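You operate a simulated robot arm through the tools that you are given. There is no shell and no other tool. Be economical: measure what you need, move in short steps, check, and stop when the job is done.

You run a simulated two-armed robot. Do the job below in one go: nothing can be reset, and whatever is moved stays where it is left.

JOB
On the open top of the cabinet table, fold the cream cloth in half.

Only the result counts: the job must be done as asked and must still hold three seconds after the hand-in. Knocking over, shifting, dropping, spilling or breaking anything else fails it. Flat cloth is picked up by pressing the open fingertips on it (5 to 10 N) and closing them slowly along it; thin cloth reads only 2 to 8 mm in the jaws.

ROBOT AND FRAMES
Two 7-joint arms with two-finger parallel grippers on one trunk, on a base that drives. Base frame: it is fixed to the floor where the robot stands at the start and does not move with it; the origin is under the middle of the robot, x ahead of it, y to its left, z up. Units: m, degrees, N and s.
The left shoulder is at the start at [0.07, 0.163, 1.145], the right one opposite. Places, roughly: open top of the cabinet table [0.7, 0.1, 0.9]. Payload 3.43 kg a hand.
The TCP of each hand is the grasp point between the finger pads, 0.034 m short of the fingertips. In the tool frame z runs along the fingers and y along their closing line. Largest opening 0.128 m; finger width 0.024, thickness 0.012; the body of the gripper, 0.048 by 0.13 m, starts 0.096 m behind the TCP.
Orientation is that of the tool frame in the base frame, as a unit quaternion [w, x, y, z]. With the fingers straight down and closing along the base's y, the tool's x points along the base's -x, its y along +y and its z along -z.

CONTROLS
- The arms move only by the tool jog_arm. It takes "left_plan", "right_plan" or both (then of equal length, played together; a hand with none holds still); each is a list that holds one entry, the list of rows, each a list of 7 numbers: the finger opening in m, from 0 to 0.128, then the shift along the base's x, y, z in m, then the turn, a rotation vector about the base's x, y, z in degrees. In form: [[[gripper, dx, dy, dz, ax, ay, az], ...]]. A call has 1 to 8 rows; each row shifts and turns the commanded pose from where the row before left it. Rows are played at 5 a second. More than 0.05 m and 8.6 degrees between two rows, or a gripper value outside its range, and nothing of the call is played. Where a pose cannot be reached the arm comes as near as it can. A force on the tool above 40 N (or 10 N above the force at the start of the call, whichever is more), or a blocked arm, ends the call early, and 0.2 s more pass. The fingers move at their own pace (about 0.153 m/s each) and stop on an object; they squeeze with about 41 N. The grip force told is the motor's: it shows also when the fingers shut on nothing. Time passes only in rows, and 0.2 s behind the last, so rows that do not move let the fingers close. It gives the time, the measured TCP pose, the force on the tool (base axes), the opening and the grip force at its end, in the units of the frame above (readings bear some noise), and new pictures: "show" is both (left out), scene, wrist or none (wrist: the cameras of the hands that moved).
- Cameras (640 x 400 px; columns grow to the right, rows downward): "scene" is now at [0.1261, -0.0096, 1.3721]; the picture's right is [0.03, -1.00, 0.00], its down [-0.67, -0.02, -0.75] and it looks along [0.75, 0.02, -0.67] (base axes); focal length 226 px, centre (320, 200). "left" rides on the left gripper at [0.076, 0.011, -0.16] in its tool frame; the picture's right is [-0.15, 0.99, 0.00], its down [-0.88, -0.13, -0.46] and it looks along [-0.45, -0.07, 0.89] (tool axes); focal length 234 px, centre (320, 200). "right" rides on the right gripper at [0.076, -0.011, -0.16] in its tool frame; the picture's right is [0.15, 0.99, 0.00], its down [-0.88, 0.13, -0.46] and it looks along [-0.45, 0.07, 0.89] (tool axes); focal length 234 px, centre (320, 200). There is no depth. A picture from a camera that has moved, and an enlarged one, comes with that camera's place and axes in the base frame and with its lens. The place of the scene camera against the robot may be out by one fixed shift of up to 0.025 m in any direction.
- move_column(by): slides the trunk up (or, below 0, down) by that many m; the arms and the scene camera ride with it, the base frame stays. It gives what a move gives, with no picture.
- drive_base(legs): drives the robot by 1 to 6 legs, each [ahead, left, turn to the left] in m, m and degrees, along the robot's own axes; the way and the turn of a leg run together, so that a leg with both is an arc; at most 1.5 m and 180 degrees a leg. The arms and the cameras ride along, it lands a little off, and it stops where it bumps. It gives what a move gives, and a new picture of the scene camera.
- turn_head(pan, tilt): turns the head with the scene camera to pan (to the left, within 86 degrees either way) and tilt (down, from -29 to 69), counted from straight ahead of the robot. It gives what a move gives, and a new picture of the scene camera.
- zoom(camera, box): a new picture of the part [left, top, right, bottom] of that camera's present view, enlarged. The clock stands still meanwhile.
- job_done(): hands the job in; it is judged then, once.

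Work in short steps. Places have to be worked out from the pictures, the camera data and where the tool is seen: move nearer, look again, correct. Check each grasp and each placing, and mend what went wrong. You have 120 turns and 260 pictures in all, those below and enlarged ones among them. Open the grippers and draw the arms clear of the work before you hand the job in, unless the task says otherwise; then end with one line.

The tools are called after "Request:" as a command line: name --argument value ..., lists and objects as JSON in quotes. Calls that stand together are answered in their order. jog_arm: Moves the arms, as the interface text tells. Its arguments: {"type":"object","properties":{"left_plan":{"type":"array"},"right_plan":{"type":"array"},"show":{"type":"string","enum":["both","scene","wrist","none"]}},"required":[]} The other tools are called the same way: move_column (by) slides the trunk up or down; drive_base (legs) drives the base; turn_head (pan, tilt) turns the head that bears the scene camera; zoom (camera, box) takes an enlarged picture of a part of a camera's view; job_done () hands the job in.

At the start:

```text
time_s: 0.0
left_eef_pos: [0.6039, 0.2275, 1.0641]
left_tool_rot: [0.001, 0.0, 1.0, 0.001]
left_force: [0.4, 0.3, 0.2]
left_gripper_width: 0.1281
left_finger_force: 0.1
right_eef_pos: [0.5855, -0.2161, 1.1277]
right_tool_rot: [0.001, -0.001, 1.0, 0.0]
right_force: [-0.2, 0.4, 0.0]
right_gripper_width: 0.1279
right_finger_force: 0.1
trunk travel left (down, up): [-0.625, 0.315]
robot x, y, heading: [-0.0009, 0.0014, -0.1]
head pan, tilt: [1.6, 41.7]
```

scene: 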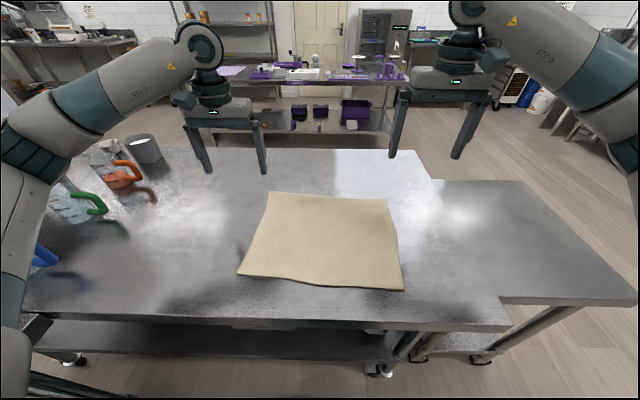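
right: 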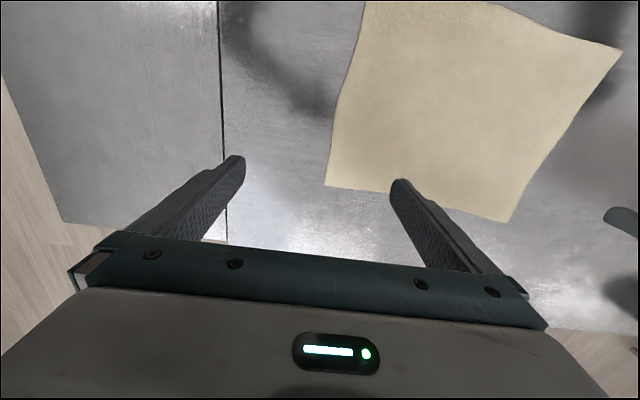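
left: 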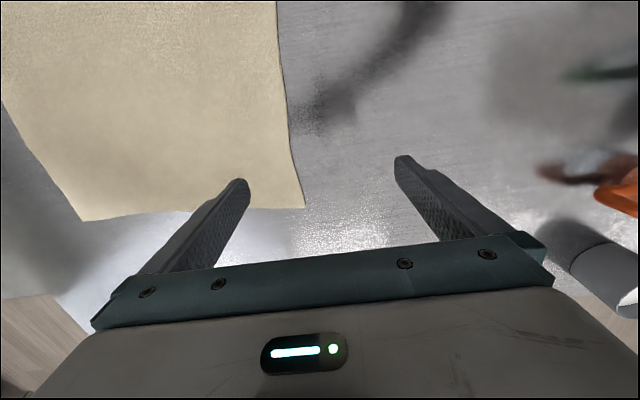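

The wrist and scene views agree if the table top is at z≈0.90, which puts the cloth at about x 0.38–0.70 and y ±0.185. I'll back the base up a little so both the near and far edges are comfortably in reach, then look again.

Request:
drive_base --legs '[[-0.09, 0, 0]]'

```text
time_s: 1.1
left_eef_pos: [0.5106, 0.2279, 1.0643]
left_tool_rot: [-0.001, -0.001, 1.0, 0.0]
left_force: [-1.2, 0.5, 0.6]
left_gripper_width: 0.1282
left_finger_force: 0.1
right_eef_pos: [0.4938, -0.2152, 1.127]
right_tool_rot: [0.0, -0.002, 1.0, 0.0]
right_force: [-0.7, 0.0, 0.6]
right_gripper_width: 0.1281
right_finger_force: 0.0
trunk travel left (down, up): [-0.625, 0.315]
robot x, y, heading: [-0.0905, -0.0027, -0.3]
head pan, tilt: [1.6, 41.7]
camera scene: at [0.0347, -0.0094, 1.3721], right [0.03, -1.0, 0.0], down [-0.67, -0.02, -0.75], along [0.75, 0.02, -0.67], focal length 226 px, centre (320, 200)
```

scene: 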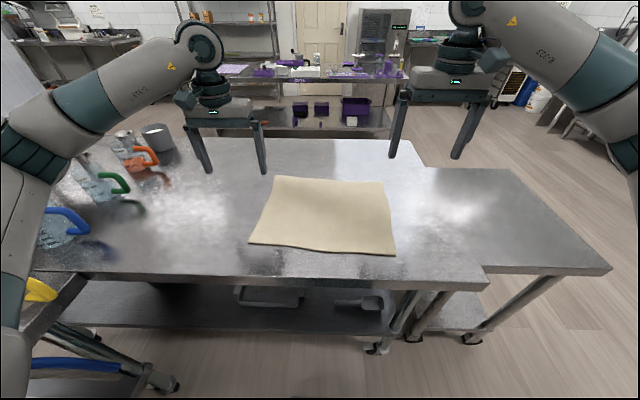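

Near corners come out at about [0.39, 0.18] on the left and [0.365, -0.185] on the right. I'll bring both hands to a hover over them with the fingers half closed and check with the wrist cameras.

Request:
jog_arm --left_plan '[[[0.06, -0.022, -0.016, -0.017, 0, 0, 0], [0.06, -0.022, -0.016, -0.017, 0, 0, 0], [0.06, -0.022, -0.016, -0.017, 0, 0, 0], [0.06, -0.022, -0.016, -0.017, 0, 0, 0], [0.06, -0.022, -0.016, -0.017, 0, 0, 0]]]' --right_plan '[[[0.06, -0.023, 0.013, -0.0295, 0, 0, 0], [0.06, -0.023, 0.013, -0.0295, 0, 0, 0], [0.06, -0.023, 0.013, -0.0295, 0, 0, 0], [0.06, -0.023, 0.013, -0.0295, 0, 0, 0], [0.06, -0.023, 0.013, -0.0295, 0, 0, 0]]]'

```text
time_s: 2.3
left_eef_pos: [0.3995, 0.1486, 0.9778]
left_tool_rot: [0.0, -0.001, 1.0, 0.0]
left_force: [0.1, -0.7, -0.4]
left_gripper_width: 0.0602
left_finger_force: 0.1
right_eef_pos: [0.3775, -0.1454, 0.9789]
right_tool_rot: [0.0, -0.002, 1.0, 0.0]
right_force: [0.3, 0.0, 0.2]
right_gripper_width: 0.0602
right_finger_force: 0.0
trunk travel left (down, up): [-0.625, 0.315]
robot x, y, heading: [-0.0909, 0.0013, 0.4]
head pan, tilt: [1.6, 41.7]
camera scene: at [0.0351, -0.0096, 1.3722], right [0.03, -1.0, 0.0], down [-0.67, -0.02, -0.75], along [0.75, 0.02, -0.67], focal length 226 px, centre (320, 200)
camera right: at [0.3019, -0.1577, 1.1393], right [-0.15, 0.99, 0.0], down [0.88, 0.13, 0.46], along [0.45, 0.07, -0.89], focal length 234 px, centre (320, 200)
camera left: at [0.3221, 0.1572, 1.1365], right [0.14, 0.99, 0.0], down [0.88, -0.13, 0.46], along [0.45, -0.07, -0.89], focal length 234 px, centre (320, 200)
```

scene: 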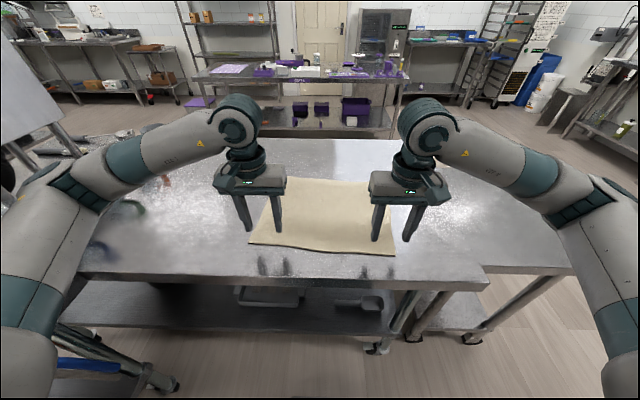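
right: 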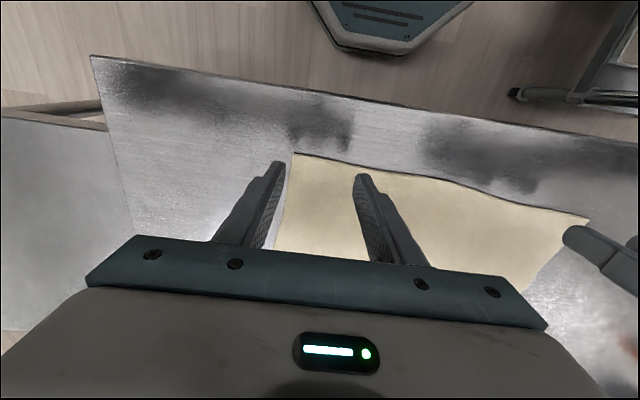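
left: 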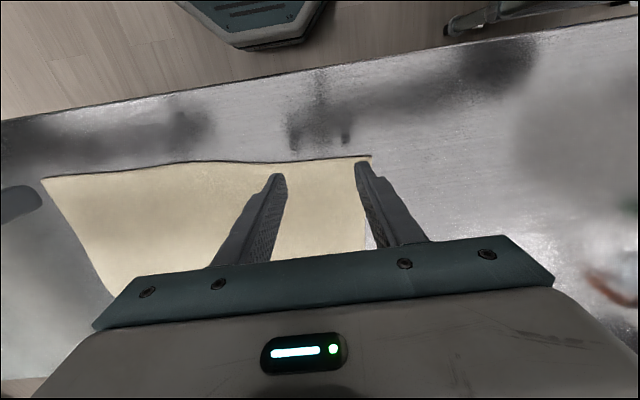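

Refined near corners are about [0.397, 0.198] on the left and [0.373, -0.174] on the right. I'll set the pads about 9 mm inside the near edge with both fingers over cloth, and descend to just above contact.

Request:
jog_arm --left_plan '[[[0.05, 0.004, 0.006, 0, 0, 0, 0], [0.05, 0, 0, -0.016, 0, 0, 0], [0.05, 0, 0, -0.016, 0, 0, 0], [0.05, 0, 0, 0, 0, 0, 0]]]' --right_plan '[[[0.05, 0.005, 0.013, 0, 0, 0, 0], [0.05, 0, 0, -0.016, 0, 0, 0], [0.05, 0, 0, -0.016, 0, 0, 0], [0.05, 0, 0, 0, 0, 0, 0]]]' --show "wrist"

```text
time_s: 3.3
left_eef_pos: [0.405, 0.1532, 0.9465]
left_tool_rot: [-0.001, -0.002, 1.0, 0.0]
left_force: [-0.4, -0.1, 0.7]
left_gripper_width: 0.0501
left_finger_force: 0.1
right_eef_pos: [0.3832, -0.1356, 0.9472]
right_tool_rot: [0.0, -0.002, 1.0, 0.0]
right_force: [-0.1, -0.1, 0.0]
right_gripper_width: 0.0501
right_finger_force: 0.0
trunk travel left (down, up): [-0.625, 0.315]
robot x, y, heading: [-0.0922, -0.0004, 0.3]
head pan, tilt: [1.6, 41.7]
camera right: at [0.3075, -0.1463, 1.1073], right [-0.15, 0.99, 0.0], down [0.88, 0.13, 0.46], along [0.45, 0.07, -0.89], focal length 234 px, centre (320, 200)
camera left: at [0.3279, 0.1625, 1.106], right [0.14, 0.99, 0.0], down [0.88, -0.13, 0.46], along [0.45, -0.07, -0.89], focal length 234 px, centre (320, 200)
```

right: 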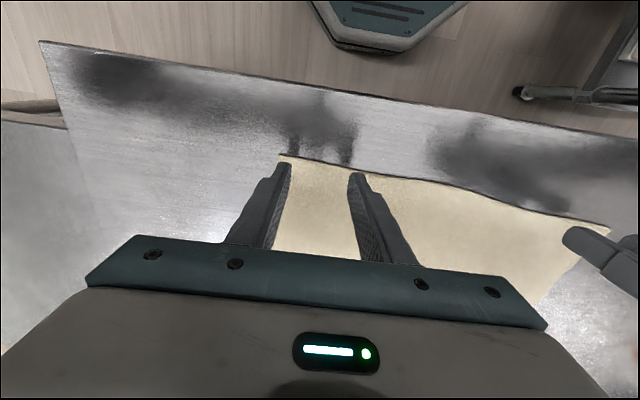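
left: 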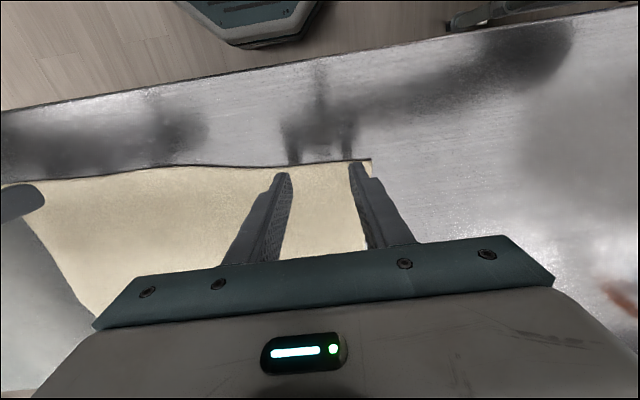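

Fingers are well placed; the right one needs to go 5 mm inward. I'll descend in small steps until they touch.

Request:
jog_arm --left_plan '[[[0.05, 0, 0, -0.004, 0, 0, 0], [0.05, 0, 0, -0.004, 0, 0, 0], [0.05, 0, 0, -0.003, 0, 0, 0], [0.05, 0, 0, 0, 0, 0, 0]]]' --right_plan '[[[0.05, 0, 0.005, -0.004, 0, 0, 0], [0.05, 0, 0, -0.004, 0, 0, 0], [0.05, 0, 0, -0.004, 0, 0, 0], [0.05, 0, 0, 0, 0, 0, 0]]]' --show "none"

```text
time_s: 4.3
left_eef_pos: [0.4069, 0.1522, 0.9373]
left_tool_rot: [0.0, -0.002, 1.0, 0.0]
left_force: [0.5, -0.1, -0.5]
left_gripper_width: 0.05
left_finger_force: 0.1
right_eef_pos: [0.3831, -0.1325, 0.9362]
right_tool_rot: [0.0, -0.002, 1.0, 0.0]
right_force: [-0.7, -0.9, -0.3]
right_gripper_width: 0.05
right_finger_force: 0.0
trunk travel left (down, up): [-0.625, 0.315]
robot x, y, heading: [-0.0909, -0.0021, 0.0]
head pan, tilt: [1.6, 41.7]
```

No contact yet, so I continue down by a few millimetres.

Request:
jog_arm --left_plan '[[[0.05, 0, 0, -0.002, 0, 0, 0], [0.05, 0, 0, -0.002, 0, 0, 0], [0.05, 0, 0, 0, 0, 0, 0]]]' --right_plan '[[[0.05, 0, 0, -0.002, 0, 0, 0], [0.05, 0, 0, -0.002, 0, 0, 0], [0.05, 0, 0, 0, 0, 0, 0]]]' --show "none"

```text
time_s: 5.1
left_eef_pos: [0.406, 0.1532, 0.9329]
left_tool_rot: [-0.001, -0.002, 1.0, 0.0]
left_force: [-0.9, 0.1, -0.6]
left_gripper_width: 0.0501
left_finger_force: 0.0
right_eef_pos: [0.3826, -0.133, 0.93]
right_tool_rot: [-0.001, -0.002, 1.0, 0.001]
right_force: [-0.1, 0.3, 0.3]
right_gripper_width: 0.0499
right_finger_force: 0.2
trunk travel left (down, up): [-0.625, 0.315]
robot x, y, heading: [-0.0902, 0.0016, 0.1]
head pan, tilt: [1.6, 41.7]
```

Still no force on either hand. I go down a bit more.

Request:
jog_arm --left_plan '[[[0.05, 0, 0, -0.002, 0, 0, 0], [0.05, 0, 0, -0.002, 0, 0, 0], [0.05, 0, 0, 0, 0, 0, 0]]]' --right_plan '[[[0.05, 0, 0, -0.0015, 0, 0, 0], [0.05, 0, 0, -0.0015, 0, 0, 0], [0.05, 0, 0, 0, 0, 0, 0]]]' --show "wrist"

```text
time_s: 5.9
left_eef_pos: [0.4054, 0.1539, 0.9291]
left_tool_rot: [0.0, -0.002, 1.0, 0.0]
left_force: [0.3, -0.6, 0.1]
left_gripper_width: 0.0498
left_finger_force: 0.1
right_eef_pos: [0.3827, -0.1311, 0.9288]
right_tool_rot: [0.001, -0.002, 1.0, 0.001]
right_force: [0.0, -0.1, 0.4]
right_gripper_width: 0.0499
right_finger_force: 0.1
trunk travel left (down, up): [-0.625, 0.315]
robot x, y, heading: [-0.0893, 0.0022, 0.2]
head pan, tilt: [1.6, 41.7]
camera right: at [0.3078, -0.1427, 1.0888], right [-0.15, 0.99, 0.0], down [0.88, 0.13, 0.46], along [0.45, 0.07, -0.89], focal length 234 px, centre (320, 200)
camera left: at [0.3273, 0.1631, 1.0883], right [0.14, 0.99, 0.0], down [0.88, -0.13, 0.46], along [0.45, -0.07, -0.89], focal length 234 px, centre (320, 200)
```

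right: 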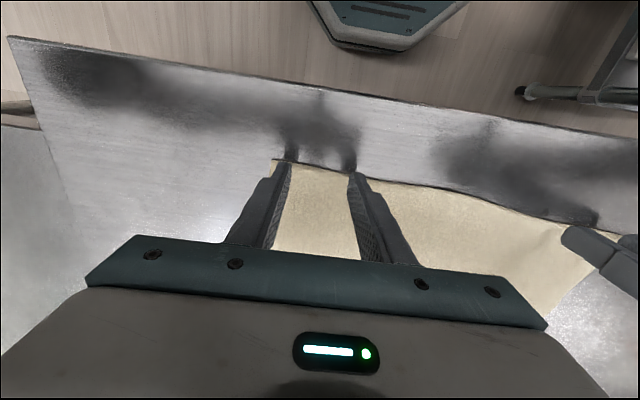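
left: 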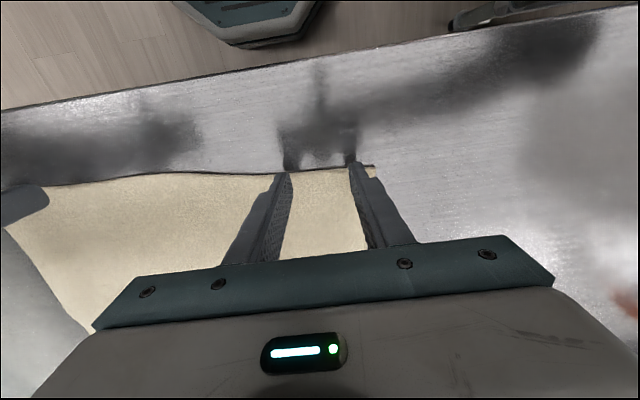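

The reflected fingertips are almost touching. I shift 4 mm inward from the edge and keep pressing down.

Request:
jog_arm --left_plan '[[[0.05, 0.004, 0, -0.002, 0, 0, 0], [0.05, 0, 0, -0.002, 0, 0, 0], [0.05, 0, 0, 0, 0, 0, 0]]]' --right_plan '[[[0.05, 0.004, 0, -0.002, 0, 0, 0], [0.05, 0, 0, -0.002, 0, 0, 0], [0.05, 0, 0, 0, 0, 0, 0]]]' --show "none"

```text
time_s: 6.7
left_eef_pos: [0.4093, 0.1534, 0.9244]
left_tool_rot: [0.0, -0.001, 1.0, 0.0]
left_force: [0.6, -0.3, -0.2]
left_gripper_width: 0.0499
left_finger_force: 0.0
right_eef_pos: [0.3882, -0.1317, 0.9248]
right_tool_rot: [-0.001, -0.001, 1.0, 0.0]
right_force: [-1.2, 0.2, -0.1]
right_gripper_width: 0.0499
right_finger_force: 0.0
trunk travel left (down, up): [-0.625, 0.315]
robot x, y, heading: [-0.0889, 0.0026, 0.2]
head pan, tilt: [1.6, 41.7]
```

Still free, so down again in 2 mm steps.

Request:
jog_arm --left_plan '[[[0.05, 0, 0, -0.002, 0, 0, 0], [0.05, 0, 0, -0.002, 0, 0, 0], [0.05, 0, 0, 0, 0, 0, 0]]]' --right_plan '[[[0.05, 0, 0, -0.002, 0, 0, 0], [0.05, 0, 0, -0.002, 0, 0, 0], [0.05, 0, 0, 0, 0, 0, 0]]]' --show "none"

```text
time_s: 7.5
left_eef_pos: [0.4089, 0.1539, 0.9204]
left_tool_rot: [0.0, -0.002, 1.0, 0.0]
left_force: [0.3, -0.4, -0.2]
left_gripper_width: 0.05
left_finger_force: 0.1
right_eef_pos: [0.3877, -0.1302, 0.9209]
right_tool_rot: [0.0, -0.001, 1.0, -0.001]
right_force: [0.4, -0.5, -0.7]
right_gripper_width: 0.0497
right_finger_force: 0.0
trunk travel left (down, up): [-0.625, 0.315]
robot x, y, heading: [-0.0903, -0.0008, -0.1]
head pan, tilt: [1.6, 41.7]
```

Still no contact; the table top is evidently lower than 0.886. I continue.

Request:
jog_arm --left_plan '[[[0.05, 0, 0, -0.002, 0, 0, 0], [0.05, 0, 0, -0.002, 0, 0, 0], [0.05, 0, 0, 0, 0, 0, 0]]]' --right_plan '[[[0.05, 0, 0, -0.002, 0, 0, 0], [0.05, 0, 0, -0.002, 0, 0, 0], [0.05, 0, 0, 0, 0, 0, 0]]]' --show "wrist"

```text
time_s: 8.3
left_eef_pos: [0.4081, 0.1528, 0.9173]
left_tool_rot: [0.001, -0.002, 1.0, 0.0]
left_force: [3.2, -1.1, 11.5]
left_gripper_width: 0.0496
left_finger_force: 0.0
right_eef_pos: [0.388, -0.1307, 0.9183]
right_tool_rot: [0.0, -0.003, 1.0, 0.0]
right_force: [0.9, 0.9, 3.5]
right_gripper_width: 0.0497
right_finger_force: 0.1
trunk travel left (down, up): [-0.625, 0.315]
robot x, y, heading: [-0.0892, -0.002, 0.3]
head pan, tilt: [1.6, 41.7]
camera right: at [0.3118, -0.1419, 1.0777], right [-0.15, 0.99, 0.0], down [0.88, 0.13, 0.46], along [0.45, 0.07, -0.89], focal length 234 px, centre (320, 200)
camera left: at [0.3303, 0.163, 1.0766], right [0.14, 0.99, 0.0], down [0.88, -0.13, 0.46], along [0.45, -0.07, -0.89], focal length 234 px, centre (320, 200)
```

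right: 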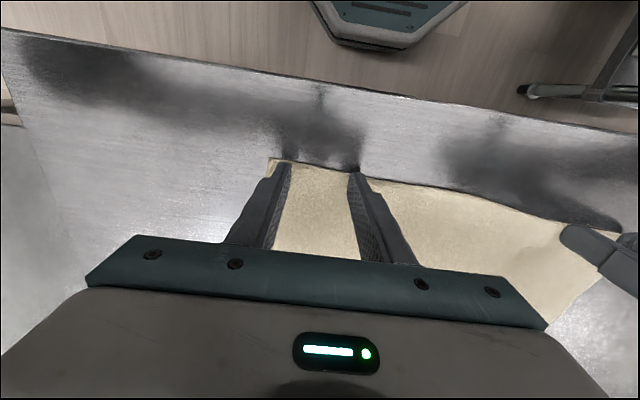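
left: 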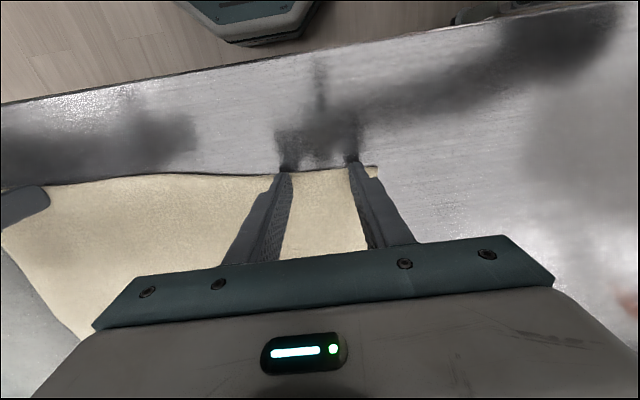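

Contact is made: left 11 N, right 3.5 N. I even the pressures out and close slowly along the cloth.

Request:
jog_arm --left_plan '[[[0.05, 0, 0, 0.0005, 0, 0, 0], [0.044, 0, 0, 0, 0, 0, 0], [0.038, 0, 0, 0, 0, 0, 0], [0.032, 0, 0, 0, 0, 0, 0], [0.026, 0, 0, 0, 0, 0, 0], [0.02, 0, 0, 0, 0, 0, 0], [0.015, 0, 0, 0, 0, 0, 0], [0.01, 0, 0, 0, 0, 0, 0]]]' --right_plan '[[[0.05, 0, 0, -0.001, 0, 0, 0], [0.044, 0, 0, 0, 0, 0, 0], [0.038, 0, 0, 0, 0, 0, 0], [0.032, 0, 0, 0, 0, 0, 0], [0.026, 0, 0, 0, 0, 0, 0], [0.02, 0, 0, 0, 0, 0, 0], [0.015, 0, 0, 0, 0, 0, 0], [0.01, 0, 0, 0, 0, 0, 0]]]' --show "wrist"

```text
time_s: 10.1
left_eef_pos: [0.4088, 0.1533, 0.9172]
left_tool_rot: [0.001, -0.002, 1.0, -0.001]
left_force: [-1.0, -16.4, 8.5]
left_gripper_width: 0.0117
left_finger_force: 10.4
right_eef_pos: [0.3882, -0.1309, 0.9168]
right_tool_rot: [0.0, -0.001, 1.0, 0.001]
right_force: [1.7, 15.8, 11.7]
right_gripper_width: 0.0121
right_finger_force: 10.4
trunk travel left (down, up): [-0.625, 0.315]
robot x, y, heading: [-0.0931, 0.0006, 0.2]
head pan, tilt: [1.6, 41.7]
camera right: at [0.3113, -0.1412, 1.0767], right [-0.15, 0.99, 0.0], down [0.88, 0.13, 0.46], along [0.45, 0.07, -0.89], focal length 234 px, centre (320, 200)
camera left: at [0.3299, 0.1634, 1.0769], right [0.14, 0.99, 0.0], down [0.88, -0.13, 0.46], along [0.45, -0.07, -0.89], focal length 234 px, centre (320, 200)
```

right: 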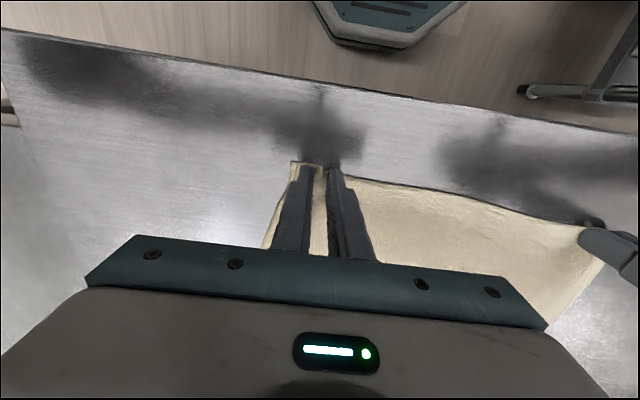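
left: 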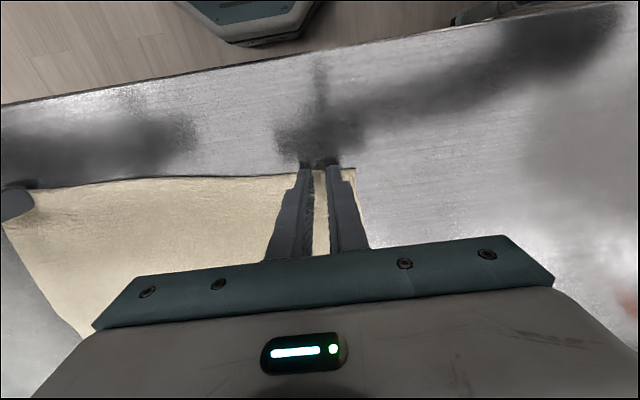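

Both hands are gathering a ridge of cloth. I close fully, let the grip settle and lift slightly while staying close to the table.

Request:
jog_arm --left_plan '[[[0.005, 0, 0, 0, 0, 0, 0], [0.0, 0, 0, 0, 0, 0, 0], [0.0, 0, 0, 0, 0, 0, 0], [0.0, 0, 0, 0, 0, 0, 0], [0.0, 0.002, 0, 0.01, 0, 0, 0], [0.0, 0.004, 0, 0.015, 0, 0, 0], [0.0, 0.006, 0, 0.015, 0, 0, 0]]]' --right_plan '[[[0.005, 0, 0, 0, 0, 0, 0], [0.0, 0, 0, 0, 0, 0, 0], [0.0, 0, 0, 0, 0, 0, 0], [0.0, 0, 0, 0, 0, 0, 0], [0.0, 0.002, 0, 0.01, 0, 0, 0], [0.0, 0.004, 0, 0.015, 0, 0, 0], [0.0, 0.006, 0, 0.015, 0, 0, 0]]]'

```text
time_s: 11.7
left_eef_pos: [0.4209, 0.1545, 0.9578]
left_tool_rot: [-0.001, -0.001, 1.0, 0.0]
left_force: [-0.4, -10.5, -0.5]
left_gripper_width: 0.0044
left_finger_force: 39.1
right_eef_pos: [0.3997, -0.1318, 0.9561]
right_tool_rot: [0.0, -0.002, 1.0, 0.0]
right_force: [1.1, 10.7, -0.8]
right_gripper_width: 0.0044
right_finger_force: 38.2
trunk travel left (down, up): [-0.625, 0.315]
robot x, y, heading: [-0.0895, 0.0037, 0.0]
head pan, tilt: [1.6, 41.7]
camera scene: at [0.0354, -0.0093, 1.3719], right [0.03, -1.0, 0.0], down [-0.67, -0.02, -0.75], along [0.75, 0.02, -0.67], focal length 226 px, centre (320, 200)
camera right: at [0.3238, -0.1423, 1.1153], right [-0.15, 0.99, 0.0], down [0.88, 0.13, 0.45], along [0.45, 0.07, -0.89], focal length 234 px, centre (320, 200)
camera left: at [0.3429, 0.163, 1.1172], right [0.14, 0.99, 0.0], down [0.88, -0.13, 0.45], along [0.45, -0.06, -0.89], focal length 234 px, centre (320, 200)
```

scene: 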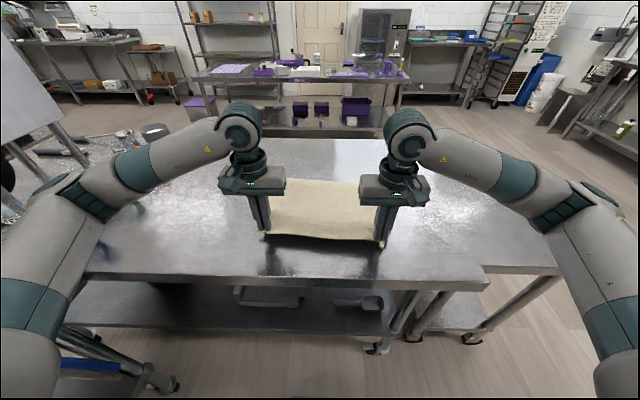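
right: 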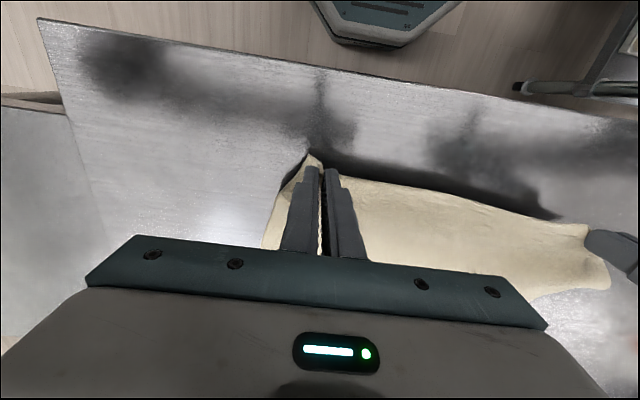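
left: 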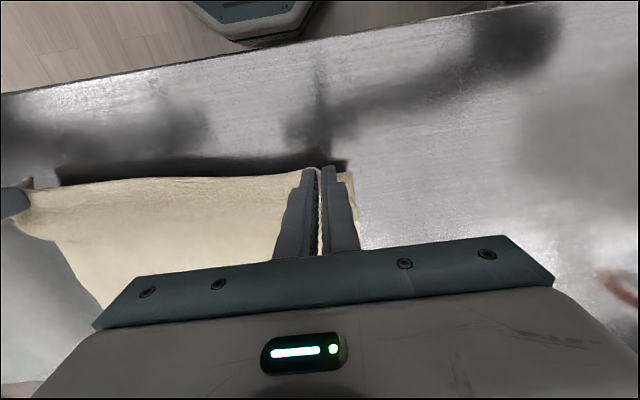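

Both hands hold the cloth (4.4 mm in each jaw). Contact puts the table at about 0.884, so the near edge has to travel about [+0.29, -0.018]; I carry it up through the first half of an arc about the fold line.

Request:
jog_arm --left_plan '[[[0.0, 0.015, -0.003, 0.034, 0, 0, 0], [0.0, 0.023, -0.003, 0.029, 0, 0, 0], [0.0, 0.029, -0.003, 0.021, 0, 0, 0], [0.0, 0.034, -0.002, 0.014, 0, 0, 0], [0.0, 0.036, -0.002, 0.004, 0, 0, 0]]]' --right_plan '[[[0.0, 0.015, -0.001, 0.034, 0, 0, 0], [0.0, 0.023, -0.001, 0.029, 0, 0, 0], [0.0, 0.029, -0.001, 0.021, 0, 0, 0], [0.0, 0.034, -0.001, 0.014, 0, 0, 0], [0.0, 0.036, -0.001, 0.004, 0, 0, 0]]]'

```text
time_s: 12.9
left_eef_pos: [0.5597, 0.1439, 1.0577]
left_tool_rot: [-0.001, -0.001, 1.0, 0.0]
left_force: [-0.4, -5.9, -0.1]
left_gripper_width: 0.004
left_finger_force: 38.7
right_eef_pos: [0.536, -0.1342, 1.0538]
right_tool_rot: [-0.001, -0.002, 1.0, 0.0]
right_force: [-0.4, 5.7, -0.5]
right_gripper_width: 0.0041
right_finger_force: 38.8
trunk travel left (down, up): [-0.625, 0.315]
robot x, y, heading: [-0.0887, -0.0017, 0.2]
head pan, tilt: [1.6, 41.7]
camera scene: at [0.037, -0.0094, 1.3718], right [0.03, -1.0, 0.0], down [-0.67, -0.02, -0.75], along [0.74, 0.02, -0.67], focal length 226 px, centre (320, 200)
camera right: at [0.4604, -0.1459, 1.2152], right [-0.15, 0.99, 0.0], down [0.88, 0.13, 0.45], along [0.45, 0.07, -0.89], focal length 234 px, centre (320, 200)
camera left: at [0.4826, 0.153, 1.2166], right [0.14, 0.99, 0.0], down [0.88, -0.13, 0.45], along [0.45, -0.07, -0.89], focal length 234 px, centre (320, 200)
```

scene: 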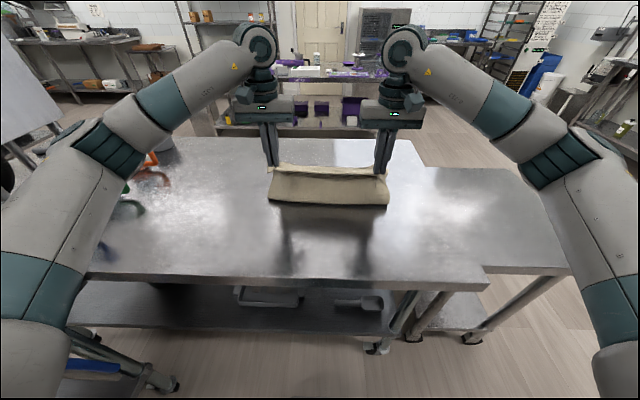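
right: 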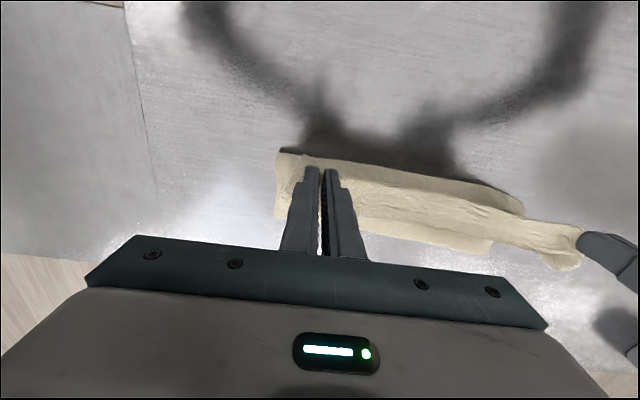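
left: 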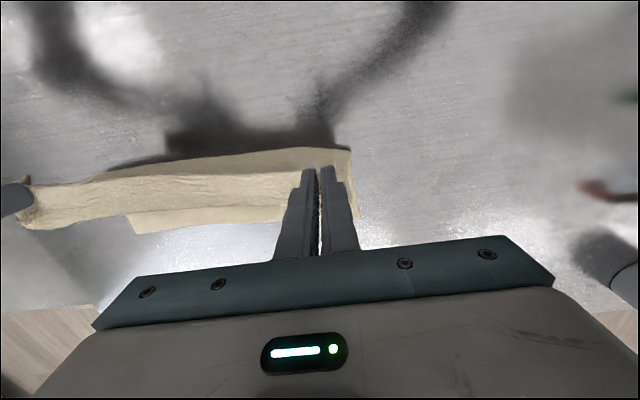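

The cloth hangs cleanly over the fold line and the far corners have not moved (about [0.70, 0.183] and [0.677, -0.188]). To flip the pinched edge properly I'll tilt the fingers back toward the robot, starting with 24° and a slight lowering, before driving forward for reach.

Request:
jog_arm --left_plan '[[[0.0, 0.005, 0, -0.01, 0, 8, 0], [0.0, 0.005, 0, -0.01, 0, 8, 0], [0.0, 0.005, 0, -0.01, 0, 8, 0]]]' --right_plan '[[[0.0, 0.005, 0, -0.01, 0, 8, 0], [0.0, 0.005, 0, -0.01, 0, 8, 0], [0.0, 0.005, 0, -0.01, 0, 8, 0]]]' --show "scene"

Request:
drive_base --legs '[[0.08, 0, 0]]'

```text
time_s: 13.7
left_eef_pos: [0.5734, 0.1422, 1.0291]
left_tool_rot: [-0.207, -0.002, 0.978, 0.001]
left_force: [-0.2, -4.7, 0.1]
left_gripper_width: 0.0036
left_finger_force: 38.4
right_eef_pos: [0.5519, -0.1357, 1.0272]
right_tool_rot: [-0.21, -0.002, 0.978, 0.002]
right_force: [-0.1, 4.5, -0.1]
right_gripper_width: 0.0043
right_finger_force: 38.7
trunk travel left (down, up): [-0.625, 0.315]
robot x, y, heading: [-0.0941, -0.001, 0.5]
head pan, tilt: [1.6, 41.7]
camera scene: at [0.0365, -0.0097, 1.3719], right [0.03, -1.0, 0.0], down [-0.67, -0.02, -0.75], along [0.75, 0.02, -0.67], focal length 226 px, centre (320, 200)
```

scene: 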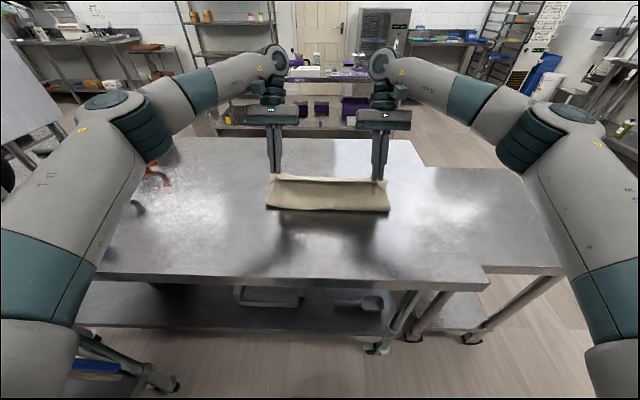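

```text
time_s: 14.8
left_eef_pos: [0.654, 0.1443, 1.0279]
left_tool_rot: [-0.208, -0.003, 0.978, 0.0]
left_force: [-0.1, -4.0, -1.0]
left_gripper_width: 0.0035
left_finger_force: 37.7
right_eef_pos: [0.6316, -0.1337, 1.0273]
right_tool_rot: [-0.208, -0.002, 0.978, 0.0]
right_force: [0.5, 3.6, -0.3]
right_gripper_width: 0.004
right_finger_force: 38.8
trunk travel left (down, up): [-0.625, 0.315]
robot x, y, heading: [-0.0082, 0.0025, 0.4]
head pan, tilt: [1.6, 41.7]
camera scene: at [0.1167, -0.0088, 1.3721], right [0.03, -1.0, 0.0], down [-0.67, -0.02, -0.75], along [0.75, 0.02, -0.67], focal length 226 px, centre (320, 200)
```

scene: 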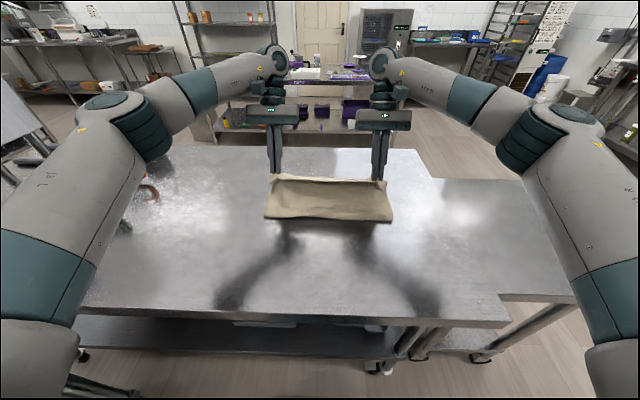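

The fold line is still at x≈0.577 and the cloth has not slid. Now I bring the edge down to just above the far edge while tilting to 45°.

Request:
jog_arm --left_plan '[[[0.0, 0.0235, -0.003, -0.029, 0, 7, 0], [0.0, 0.0185, -0.003, -0.027, 0, 7, 0], [0.0, 0.012, -0.003, -0.028, 0, 7, 0], [0.0, 0, 0, 0, 0, 0, 0]]]' --right_plan '[[[0.0, 0.0235, -0.003, -0.029, 0, 7, 0], [0.0, 0.0185, -0.004, -0.027, 0, 7, 0], [0.0, 0.012, -0.004, -0.028, 0, 7, 0], [0.0, 0, 0, 0, 0, 0, 0]]]'

```text
time_s: 15.8
left_eef_pos: [0.6468, 0.1375, 0.9575]
left_tool_rot: [-0.362, -0.001, 0.932, 0.0]
left_force: [0.3, -17.5, 0.2]
left_gripper_width: 0.0026
left_finger_force: 36.9
left hand out of reach, approached as far as the arm can: row 2, 3
right_eef_pos: [0.6424, -0.1546, 0.9415]
right_tool_rot: [-0.381, -0.005, 0.924, 0.003]
right_force: [0.7, 15.3, 1.6]
right_gripper_width: 0.0043
right_finger_force: 38.6
right hand out of reach, approached as far as the arm can: row 2, 3
trunk travel left (down, up): [-0.625, 0.315]
robot x, y, heading: [-0.0103, -0.0016, 0.2]
head pan, tilt: [1.6, 41.7]
camera scene: at [0.1151, -0.012, 1.3723], right [0.03, -1.0, 0.0], down [-0.66, -0.02, -0.75], along [0.75, 0.03, -0.66], focal length 226 px, centre (320, 200)
camera right: at [0.7004, -0.1675, 1.1075], right [-0.11, 0.99, 0.11], down [0.95, 0.14, -0.3], along [-0.31, 0.08, -0.95], focal length 234 px, centre (320, 200)
camera left: at [0.6979, 0.1479, 1.1256], right [0.11, 0.99, -0.1], down [0.96, -0.13, -0.26], along [-0.27, -0.07, -0.96], focal length 234 px, centre (320, 200)
```

scene: 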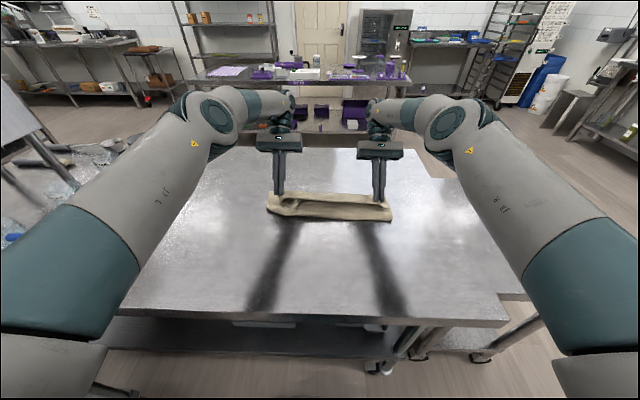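
right: 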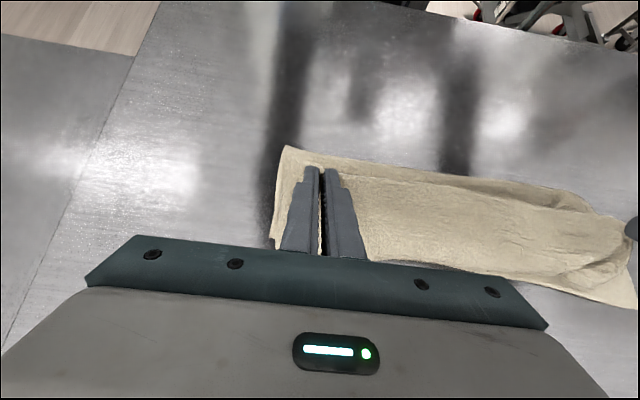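
left: 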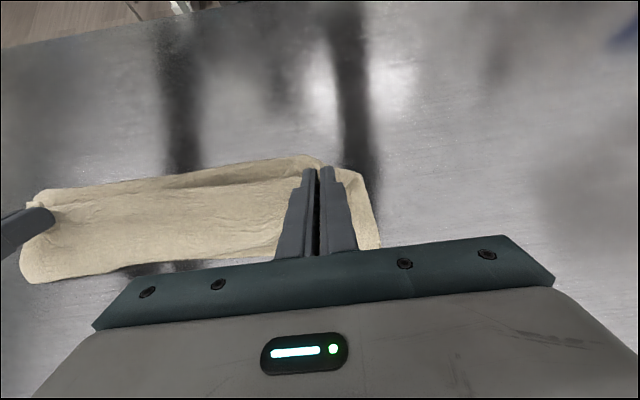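

At 45° the arms cannot reach forward far enough and stopped about 5 cm short, with the hands pulled apart a little. I ease the tilt back to about 25° and see where the hands go.

Request:
jog_arm --left_plan '[[[0.0, 0, -0.001, 0.004, 0, -6, 0], [0.0, 0, -0.001, 0.004, 0, -6, 0], [0.0, 0, 0, 0, 0, -6, 0], [0.0, 0, 0, 0, 0, 0, 0]]]' --right_plan '[[[0.0, 0, 0.001, 0.004, 0, -6, 0], [0.0, 0, 0.001, 0.004, 0, -6, 0], [0.0, 0, 0, 0, 0, -6, 0], [0.0, 0, 0, 0, 0, 0, 0]]]'

```text
time_s: 16.8
left_eef_pos: [0.65, 0.1389, 0.9628]
left_tool_rot: [-0.233, -0.002, 0.973, 0.0]
left_force: [-0.5, -15.6, -1.4]
left_gripper_width: 0.0022
left_finger_force: 37.2
right_eef_pos: [0.6435, -0.154, 0.9498]
right_tool_rot: [-0.233, -0.002, 0.972, 0.001]
right_force: [0.0, 14.0, 0.6]
right_gripper_width: 0.0041
right_finger_force: 38.6
trunk travel left (down, up): [-0.625, 0.315]
robot x, y, heading: [-0.013, 0.0016, 0.5]
head pan, tilt: [1.6, 41.7]
camera scene: at [0.1166, -0.0091, 1.372], right [0.03, -1.0, 0.0], down [-0.67, -0.02, -0.75], along [0.75, 0.03, -0.67], focal length 226 px, centre (320, 200)
camera right: at [0.6476, -0.1643, 1.1254], right [-0.14, 0.99, 0.07], down [0.99, 0.13, 0.01], along [0.0, 0.07, -1.0], focal length 234 px, centre (320, 200)
camera left: at [0.6521, 0.149, 1.1405], right [0.13, 0.99, -0.07], down [0.99, -0.13, 0.01], along [0.0, -0.07, -1.0], focal length 234 px, centre (320, 200)
```

scene: 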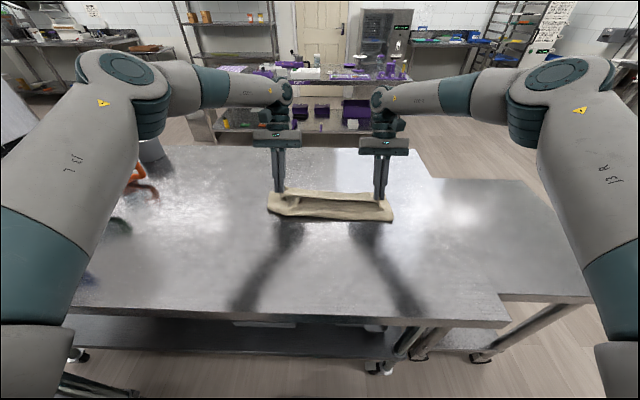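
right: 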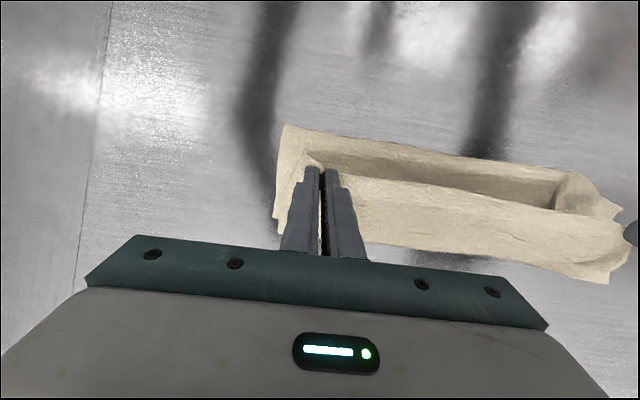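
left: 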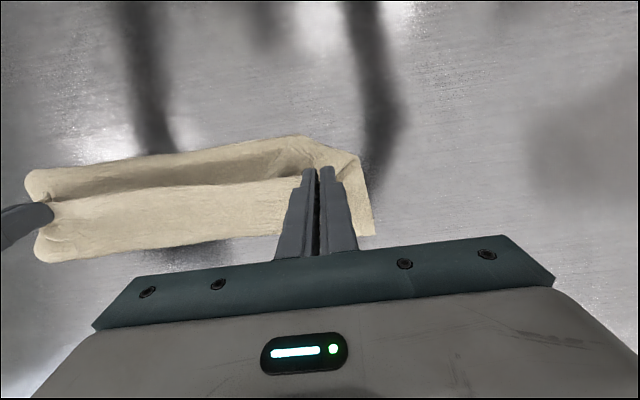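

The pose is clamped where it stopped: left TCP x is 0.650, right 0.6435, hands 15 mm too far apart. I correct the spacing first and move forward to above the far edge (left x 0.707, right 0.683).

Request:
jog_arm --left_plan '[[[0.0, 0.01, -0.004, 0.002, 0, 0, 0], [0.0, 0.016, 0, 0, 0, 0, 0], [0.0, 0.016, 0, 0, 0, 0, 0], [0.0, 0.015, 0, -0.003, 0, 0, 0], [0.0, 0, 0, 0, 0, 0, 0]]]' --right_plan '[[[0.0, 0.004, 0.01, 0.008, 0, 0, 0], [0.0, 0.01, 0, 0.004, 0, 0, 0], [0.0, 0.013, 0, 0, 0, 0, 0], [0.0, 0.013, 0, -0.003, 0, 0, 0], [0.0, 0, 0, 0, 0, 0, 0]]]'

```text
time_s: 18.0
left_eef_pos: [0.7048, 0.1357, 0.9632]
left_tool_rot: [-0.234, -0.003, 0.972, 0.0]
left_force: [-0.3, -1.8, -0.7]
left_gripper_width: 0.0027
left_finger_force: 37.3
right_eef_pos: [0.683, -0.1431, 0.9577]
right_tool_rot: [-0.233, -0.003, 0.972, 0.0]
right_force: [-0.3, 1.2, -0.2]
right_gripper_width: 0.0042
right_finger_force: 38.4
trunk travel left (down, up): [-0.625, 0.315]
robot x, y, heading: [-0.0118, 0.003, 0.4]
head pan, tilt: [1.6, 41.7]
camera scene: at [0.1151, -0.0084, 1.3722], right [0.03, -1.0, 0.0], down [-0.66, -0.02, -0.75], along [0.75, 0.02, -0.67], focal length 226 px, centre (320, 200)
camera right: at [0.6879, -0.1536, 1.134], right [-0.14, 0.99, 0.07], down [0.99, 0.14, 0.01], along [0.0, 0.07, -1.0], focal length 234 px, centre (320, 200)
camera left: at [0.708, 0.1448, 1.1392], right [0.13, 0.99, -0.07], down [0.99, -0.13, 0.01], along [0.0, -0.07, -1.0], focal length 234 px, centre (320, 200)
```

scene: 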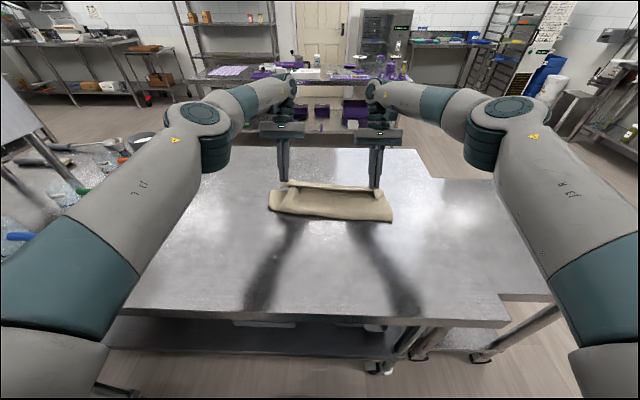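
right: 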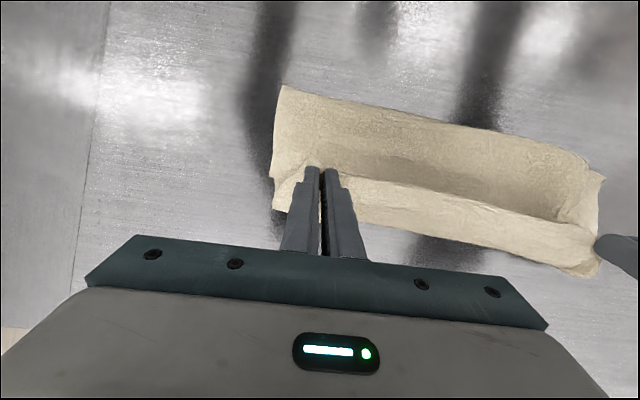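
left: 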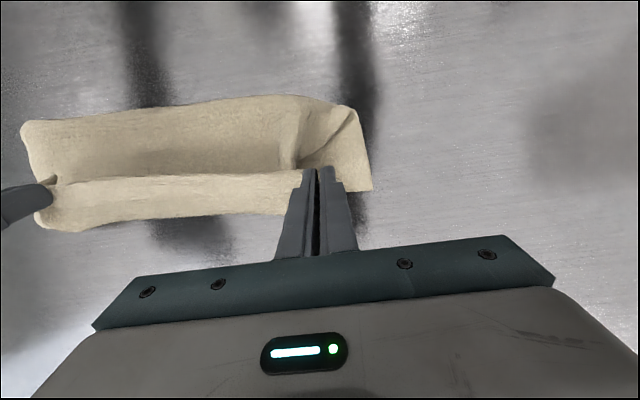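

The hands now line up with the far edge, but the pinched strip is still un-flipped and takes length, so the fold is pulled forward to about x 0.59–0.60. I lower while moving back about 3 cm so the fold can settle at mid-cloth.

Request:
jog_arm --left_plan '[[[0.0, -0.008, 0, -0.012, 0, 0, 0], [0.0, -0.01, 0, -0.012, 0, 0, 0], [0.0, -0.01, 0, -0.01, 0, 0, 0], [0.0, 0, 0, 0, 0, 0, 0]]]' --right_plan '[[[0.0, -0.008, 0, -0.01, 0, 0, 0], [0.0, -0.01, 0, -0.01, 0, 0, 0], [0.0, -0.01, 0, -0.009, 0, 0, 0], [0.0, 0, 0, 0, 0, 0, 0]]]' --show "wrist"

```text
time_s: 19.0
left_eef_pos: [0.6766, 0.1361, 0.9293]
left_tool_rot: [-0.233, -0.002, 0.972, 0.0]
left_force: [0.5, -5.1, 4.4]
left_gripper_width: 0.0022
left_finger_force: 37.4
right_eef_pos: [0.6578, -0.1435, 0.9278]
right_tool_rot: [-0.232, -0.002, 0.973, 0.0]
right_force: [2.1, 4.4, 3.0]
right_gripper_width: 0.0042
right_finger_force: 38.3
trunk travel left (down, up): [-0.625, 0.315]
robot x, y, heading: [-0.0118, 0.0008, 0.3]
head pan, tilt: [1.6, 41.7]
camera right: at [0.6606, -0.1553, 1.1041], right [-0.14, 0.99, 0.07], down [0.99, 0.14, 0.01], along [0.0, 0.07, -1.0], focal length 234 px, centre (320, 200)
camera left: at [0.6797, 0.146, 1.1047], right [0.13, 0.99, -0.07], down [0.99, -0.13, 0.01], along [0.0, -0.07, -1.0], focal length 234 px, centre (320, 200)
```

right: 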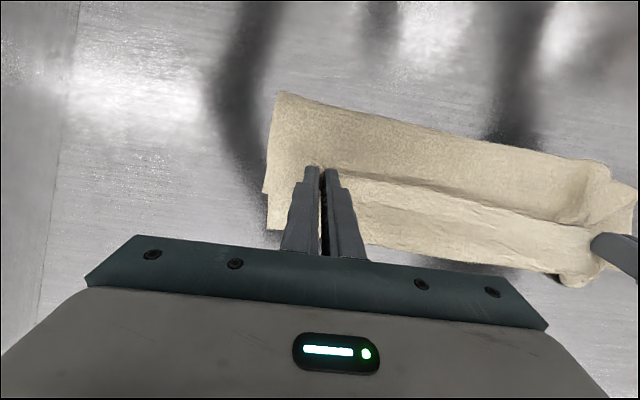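
left: 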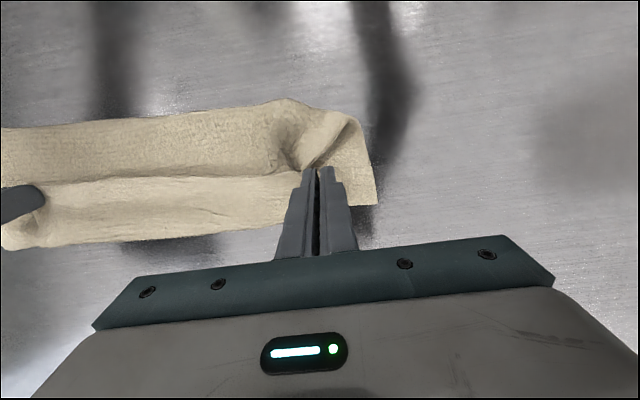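

Tips are touching lightly (3–4 N) with the fold at about x 0.58. I release slowly, raise the hands straight along the fingers and look at how the edge lies.

Request:
jog_arm --left_plan '[[[0.01, 0, 0, 0.001, 0, 0, 0], [0.02, 0, 0, 0.0, 0, 0, 0], [0.03, 0, 0, 0, 0, 0, 0], [0.03, 0, 0, 0, 0, 0, 0], [0.03, 0.006, 0, 0.014, 0, 0, 0], [0.03, 0.015, 0, 0.03, 0, 0, 0], [0.03, 0.02, 0, 0.04, 0, 0, 0], [0.03, 0.02, 0, 0.04, 0, 0, 0]]]' --right_plan '[[[0.01, 0, 0, 0.001, 0, 0, 0], [0.02, 0, 0, 0.0, 0, 0, 0], [0.03, 0, 0, 0, 0, 0, 0], [0.03, 0, 0, 0, 0, 0, 0], [0.03, 0.006, 0, 0.014, 0, 0, 0], [0.03, 0.015, 0, 0.03, 0, 0, 0], [0.03, 0.02, 0, 0.04, 0, 0, 0], [0.03, 0.02, 0, 0.04, 0, 0, 0]]]'

```text
time_s: 20.8
left_eef_pos: [0.7017, 0.144, 1.0293]
left_tool_rot: [-0.23, -0.001, 0.973, -0.004]
left_force: [-0.4, 2.1, 0.8]
left_gripper_width: 0.0301
left_finger_force: 0.0
left hand out of reach, approached as far as the arm can: row 7, 8
right_eef_pos: [0.6978, -0.112, 1.0647]
right_tool_rot: [-0.231, -0.028, 0.972, 0.039]
right_force: [1.3, -4.3, -2.9]
right_gripper_width: 0.0301
right_finger_force: 0.1
right hand out of reach, approached as far as the arm can: row 8
trunk travel left (down, up): [-0.625, 0.315]
robot x, y, heading: [-0.0145, 0.0016, 0.5]
head pan, tilt: [1.6, 41.7]
camera scene: at [0.112, -0.0003, 1.3723], right [0.03, -1.0, 0.01], down [-0.66, -0.03, -0.75], along [0.75, 0.02, -0.66], focal length 226 px, centre (320, 200)
camera right: at [0.7021, -0.1378, 1.2401], right [-0.17, 0.97, 0.15], down [0.99, 0.17, 0.02], along [0.0, 0.15, -0.99], focal length 234 px, centre (320, 200)
camera left: at [0.703, 0.1558, 1.2059], right [0.13, 0.99, -0.07], down [0.99, -0.13, 0.01], along [0.0, -0.07, -1.0], focal length 234 px, centre (320, 200)
```

scene: 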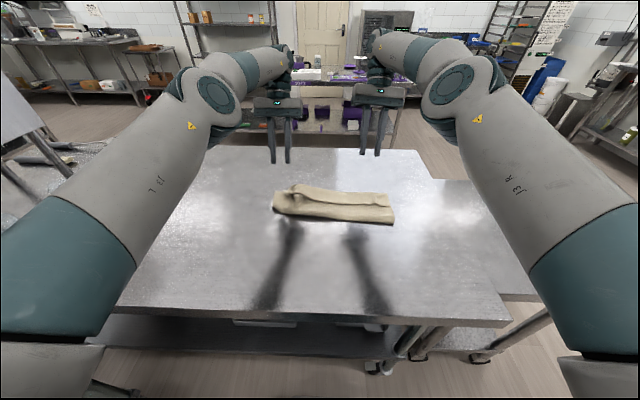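
right: 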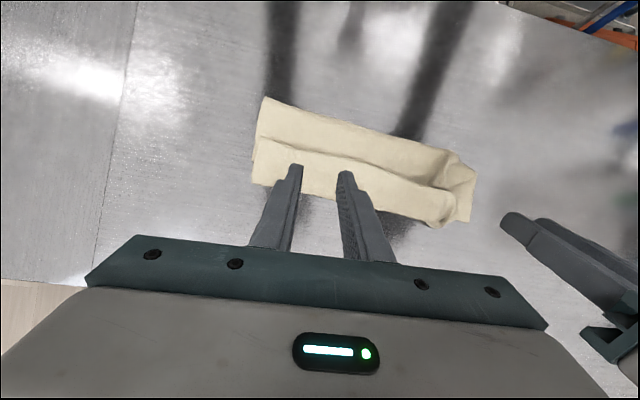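
left: 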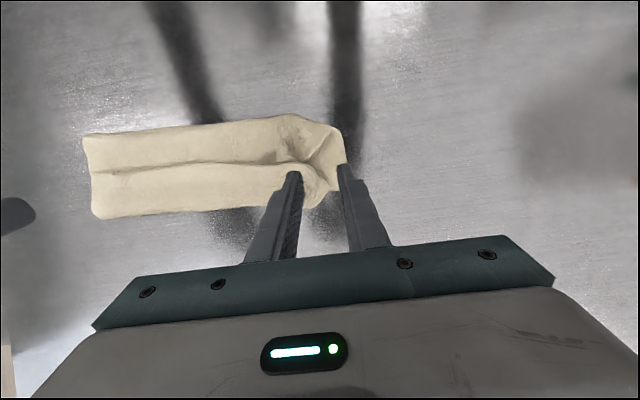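

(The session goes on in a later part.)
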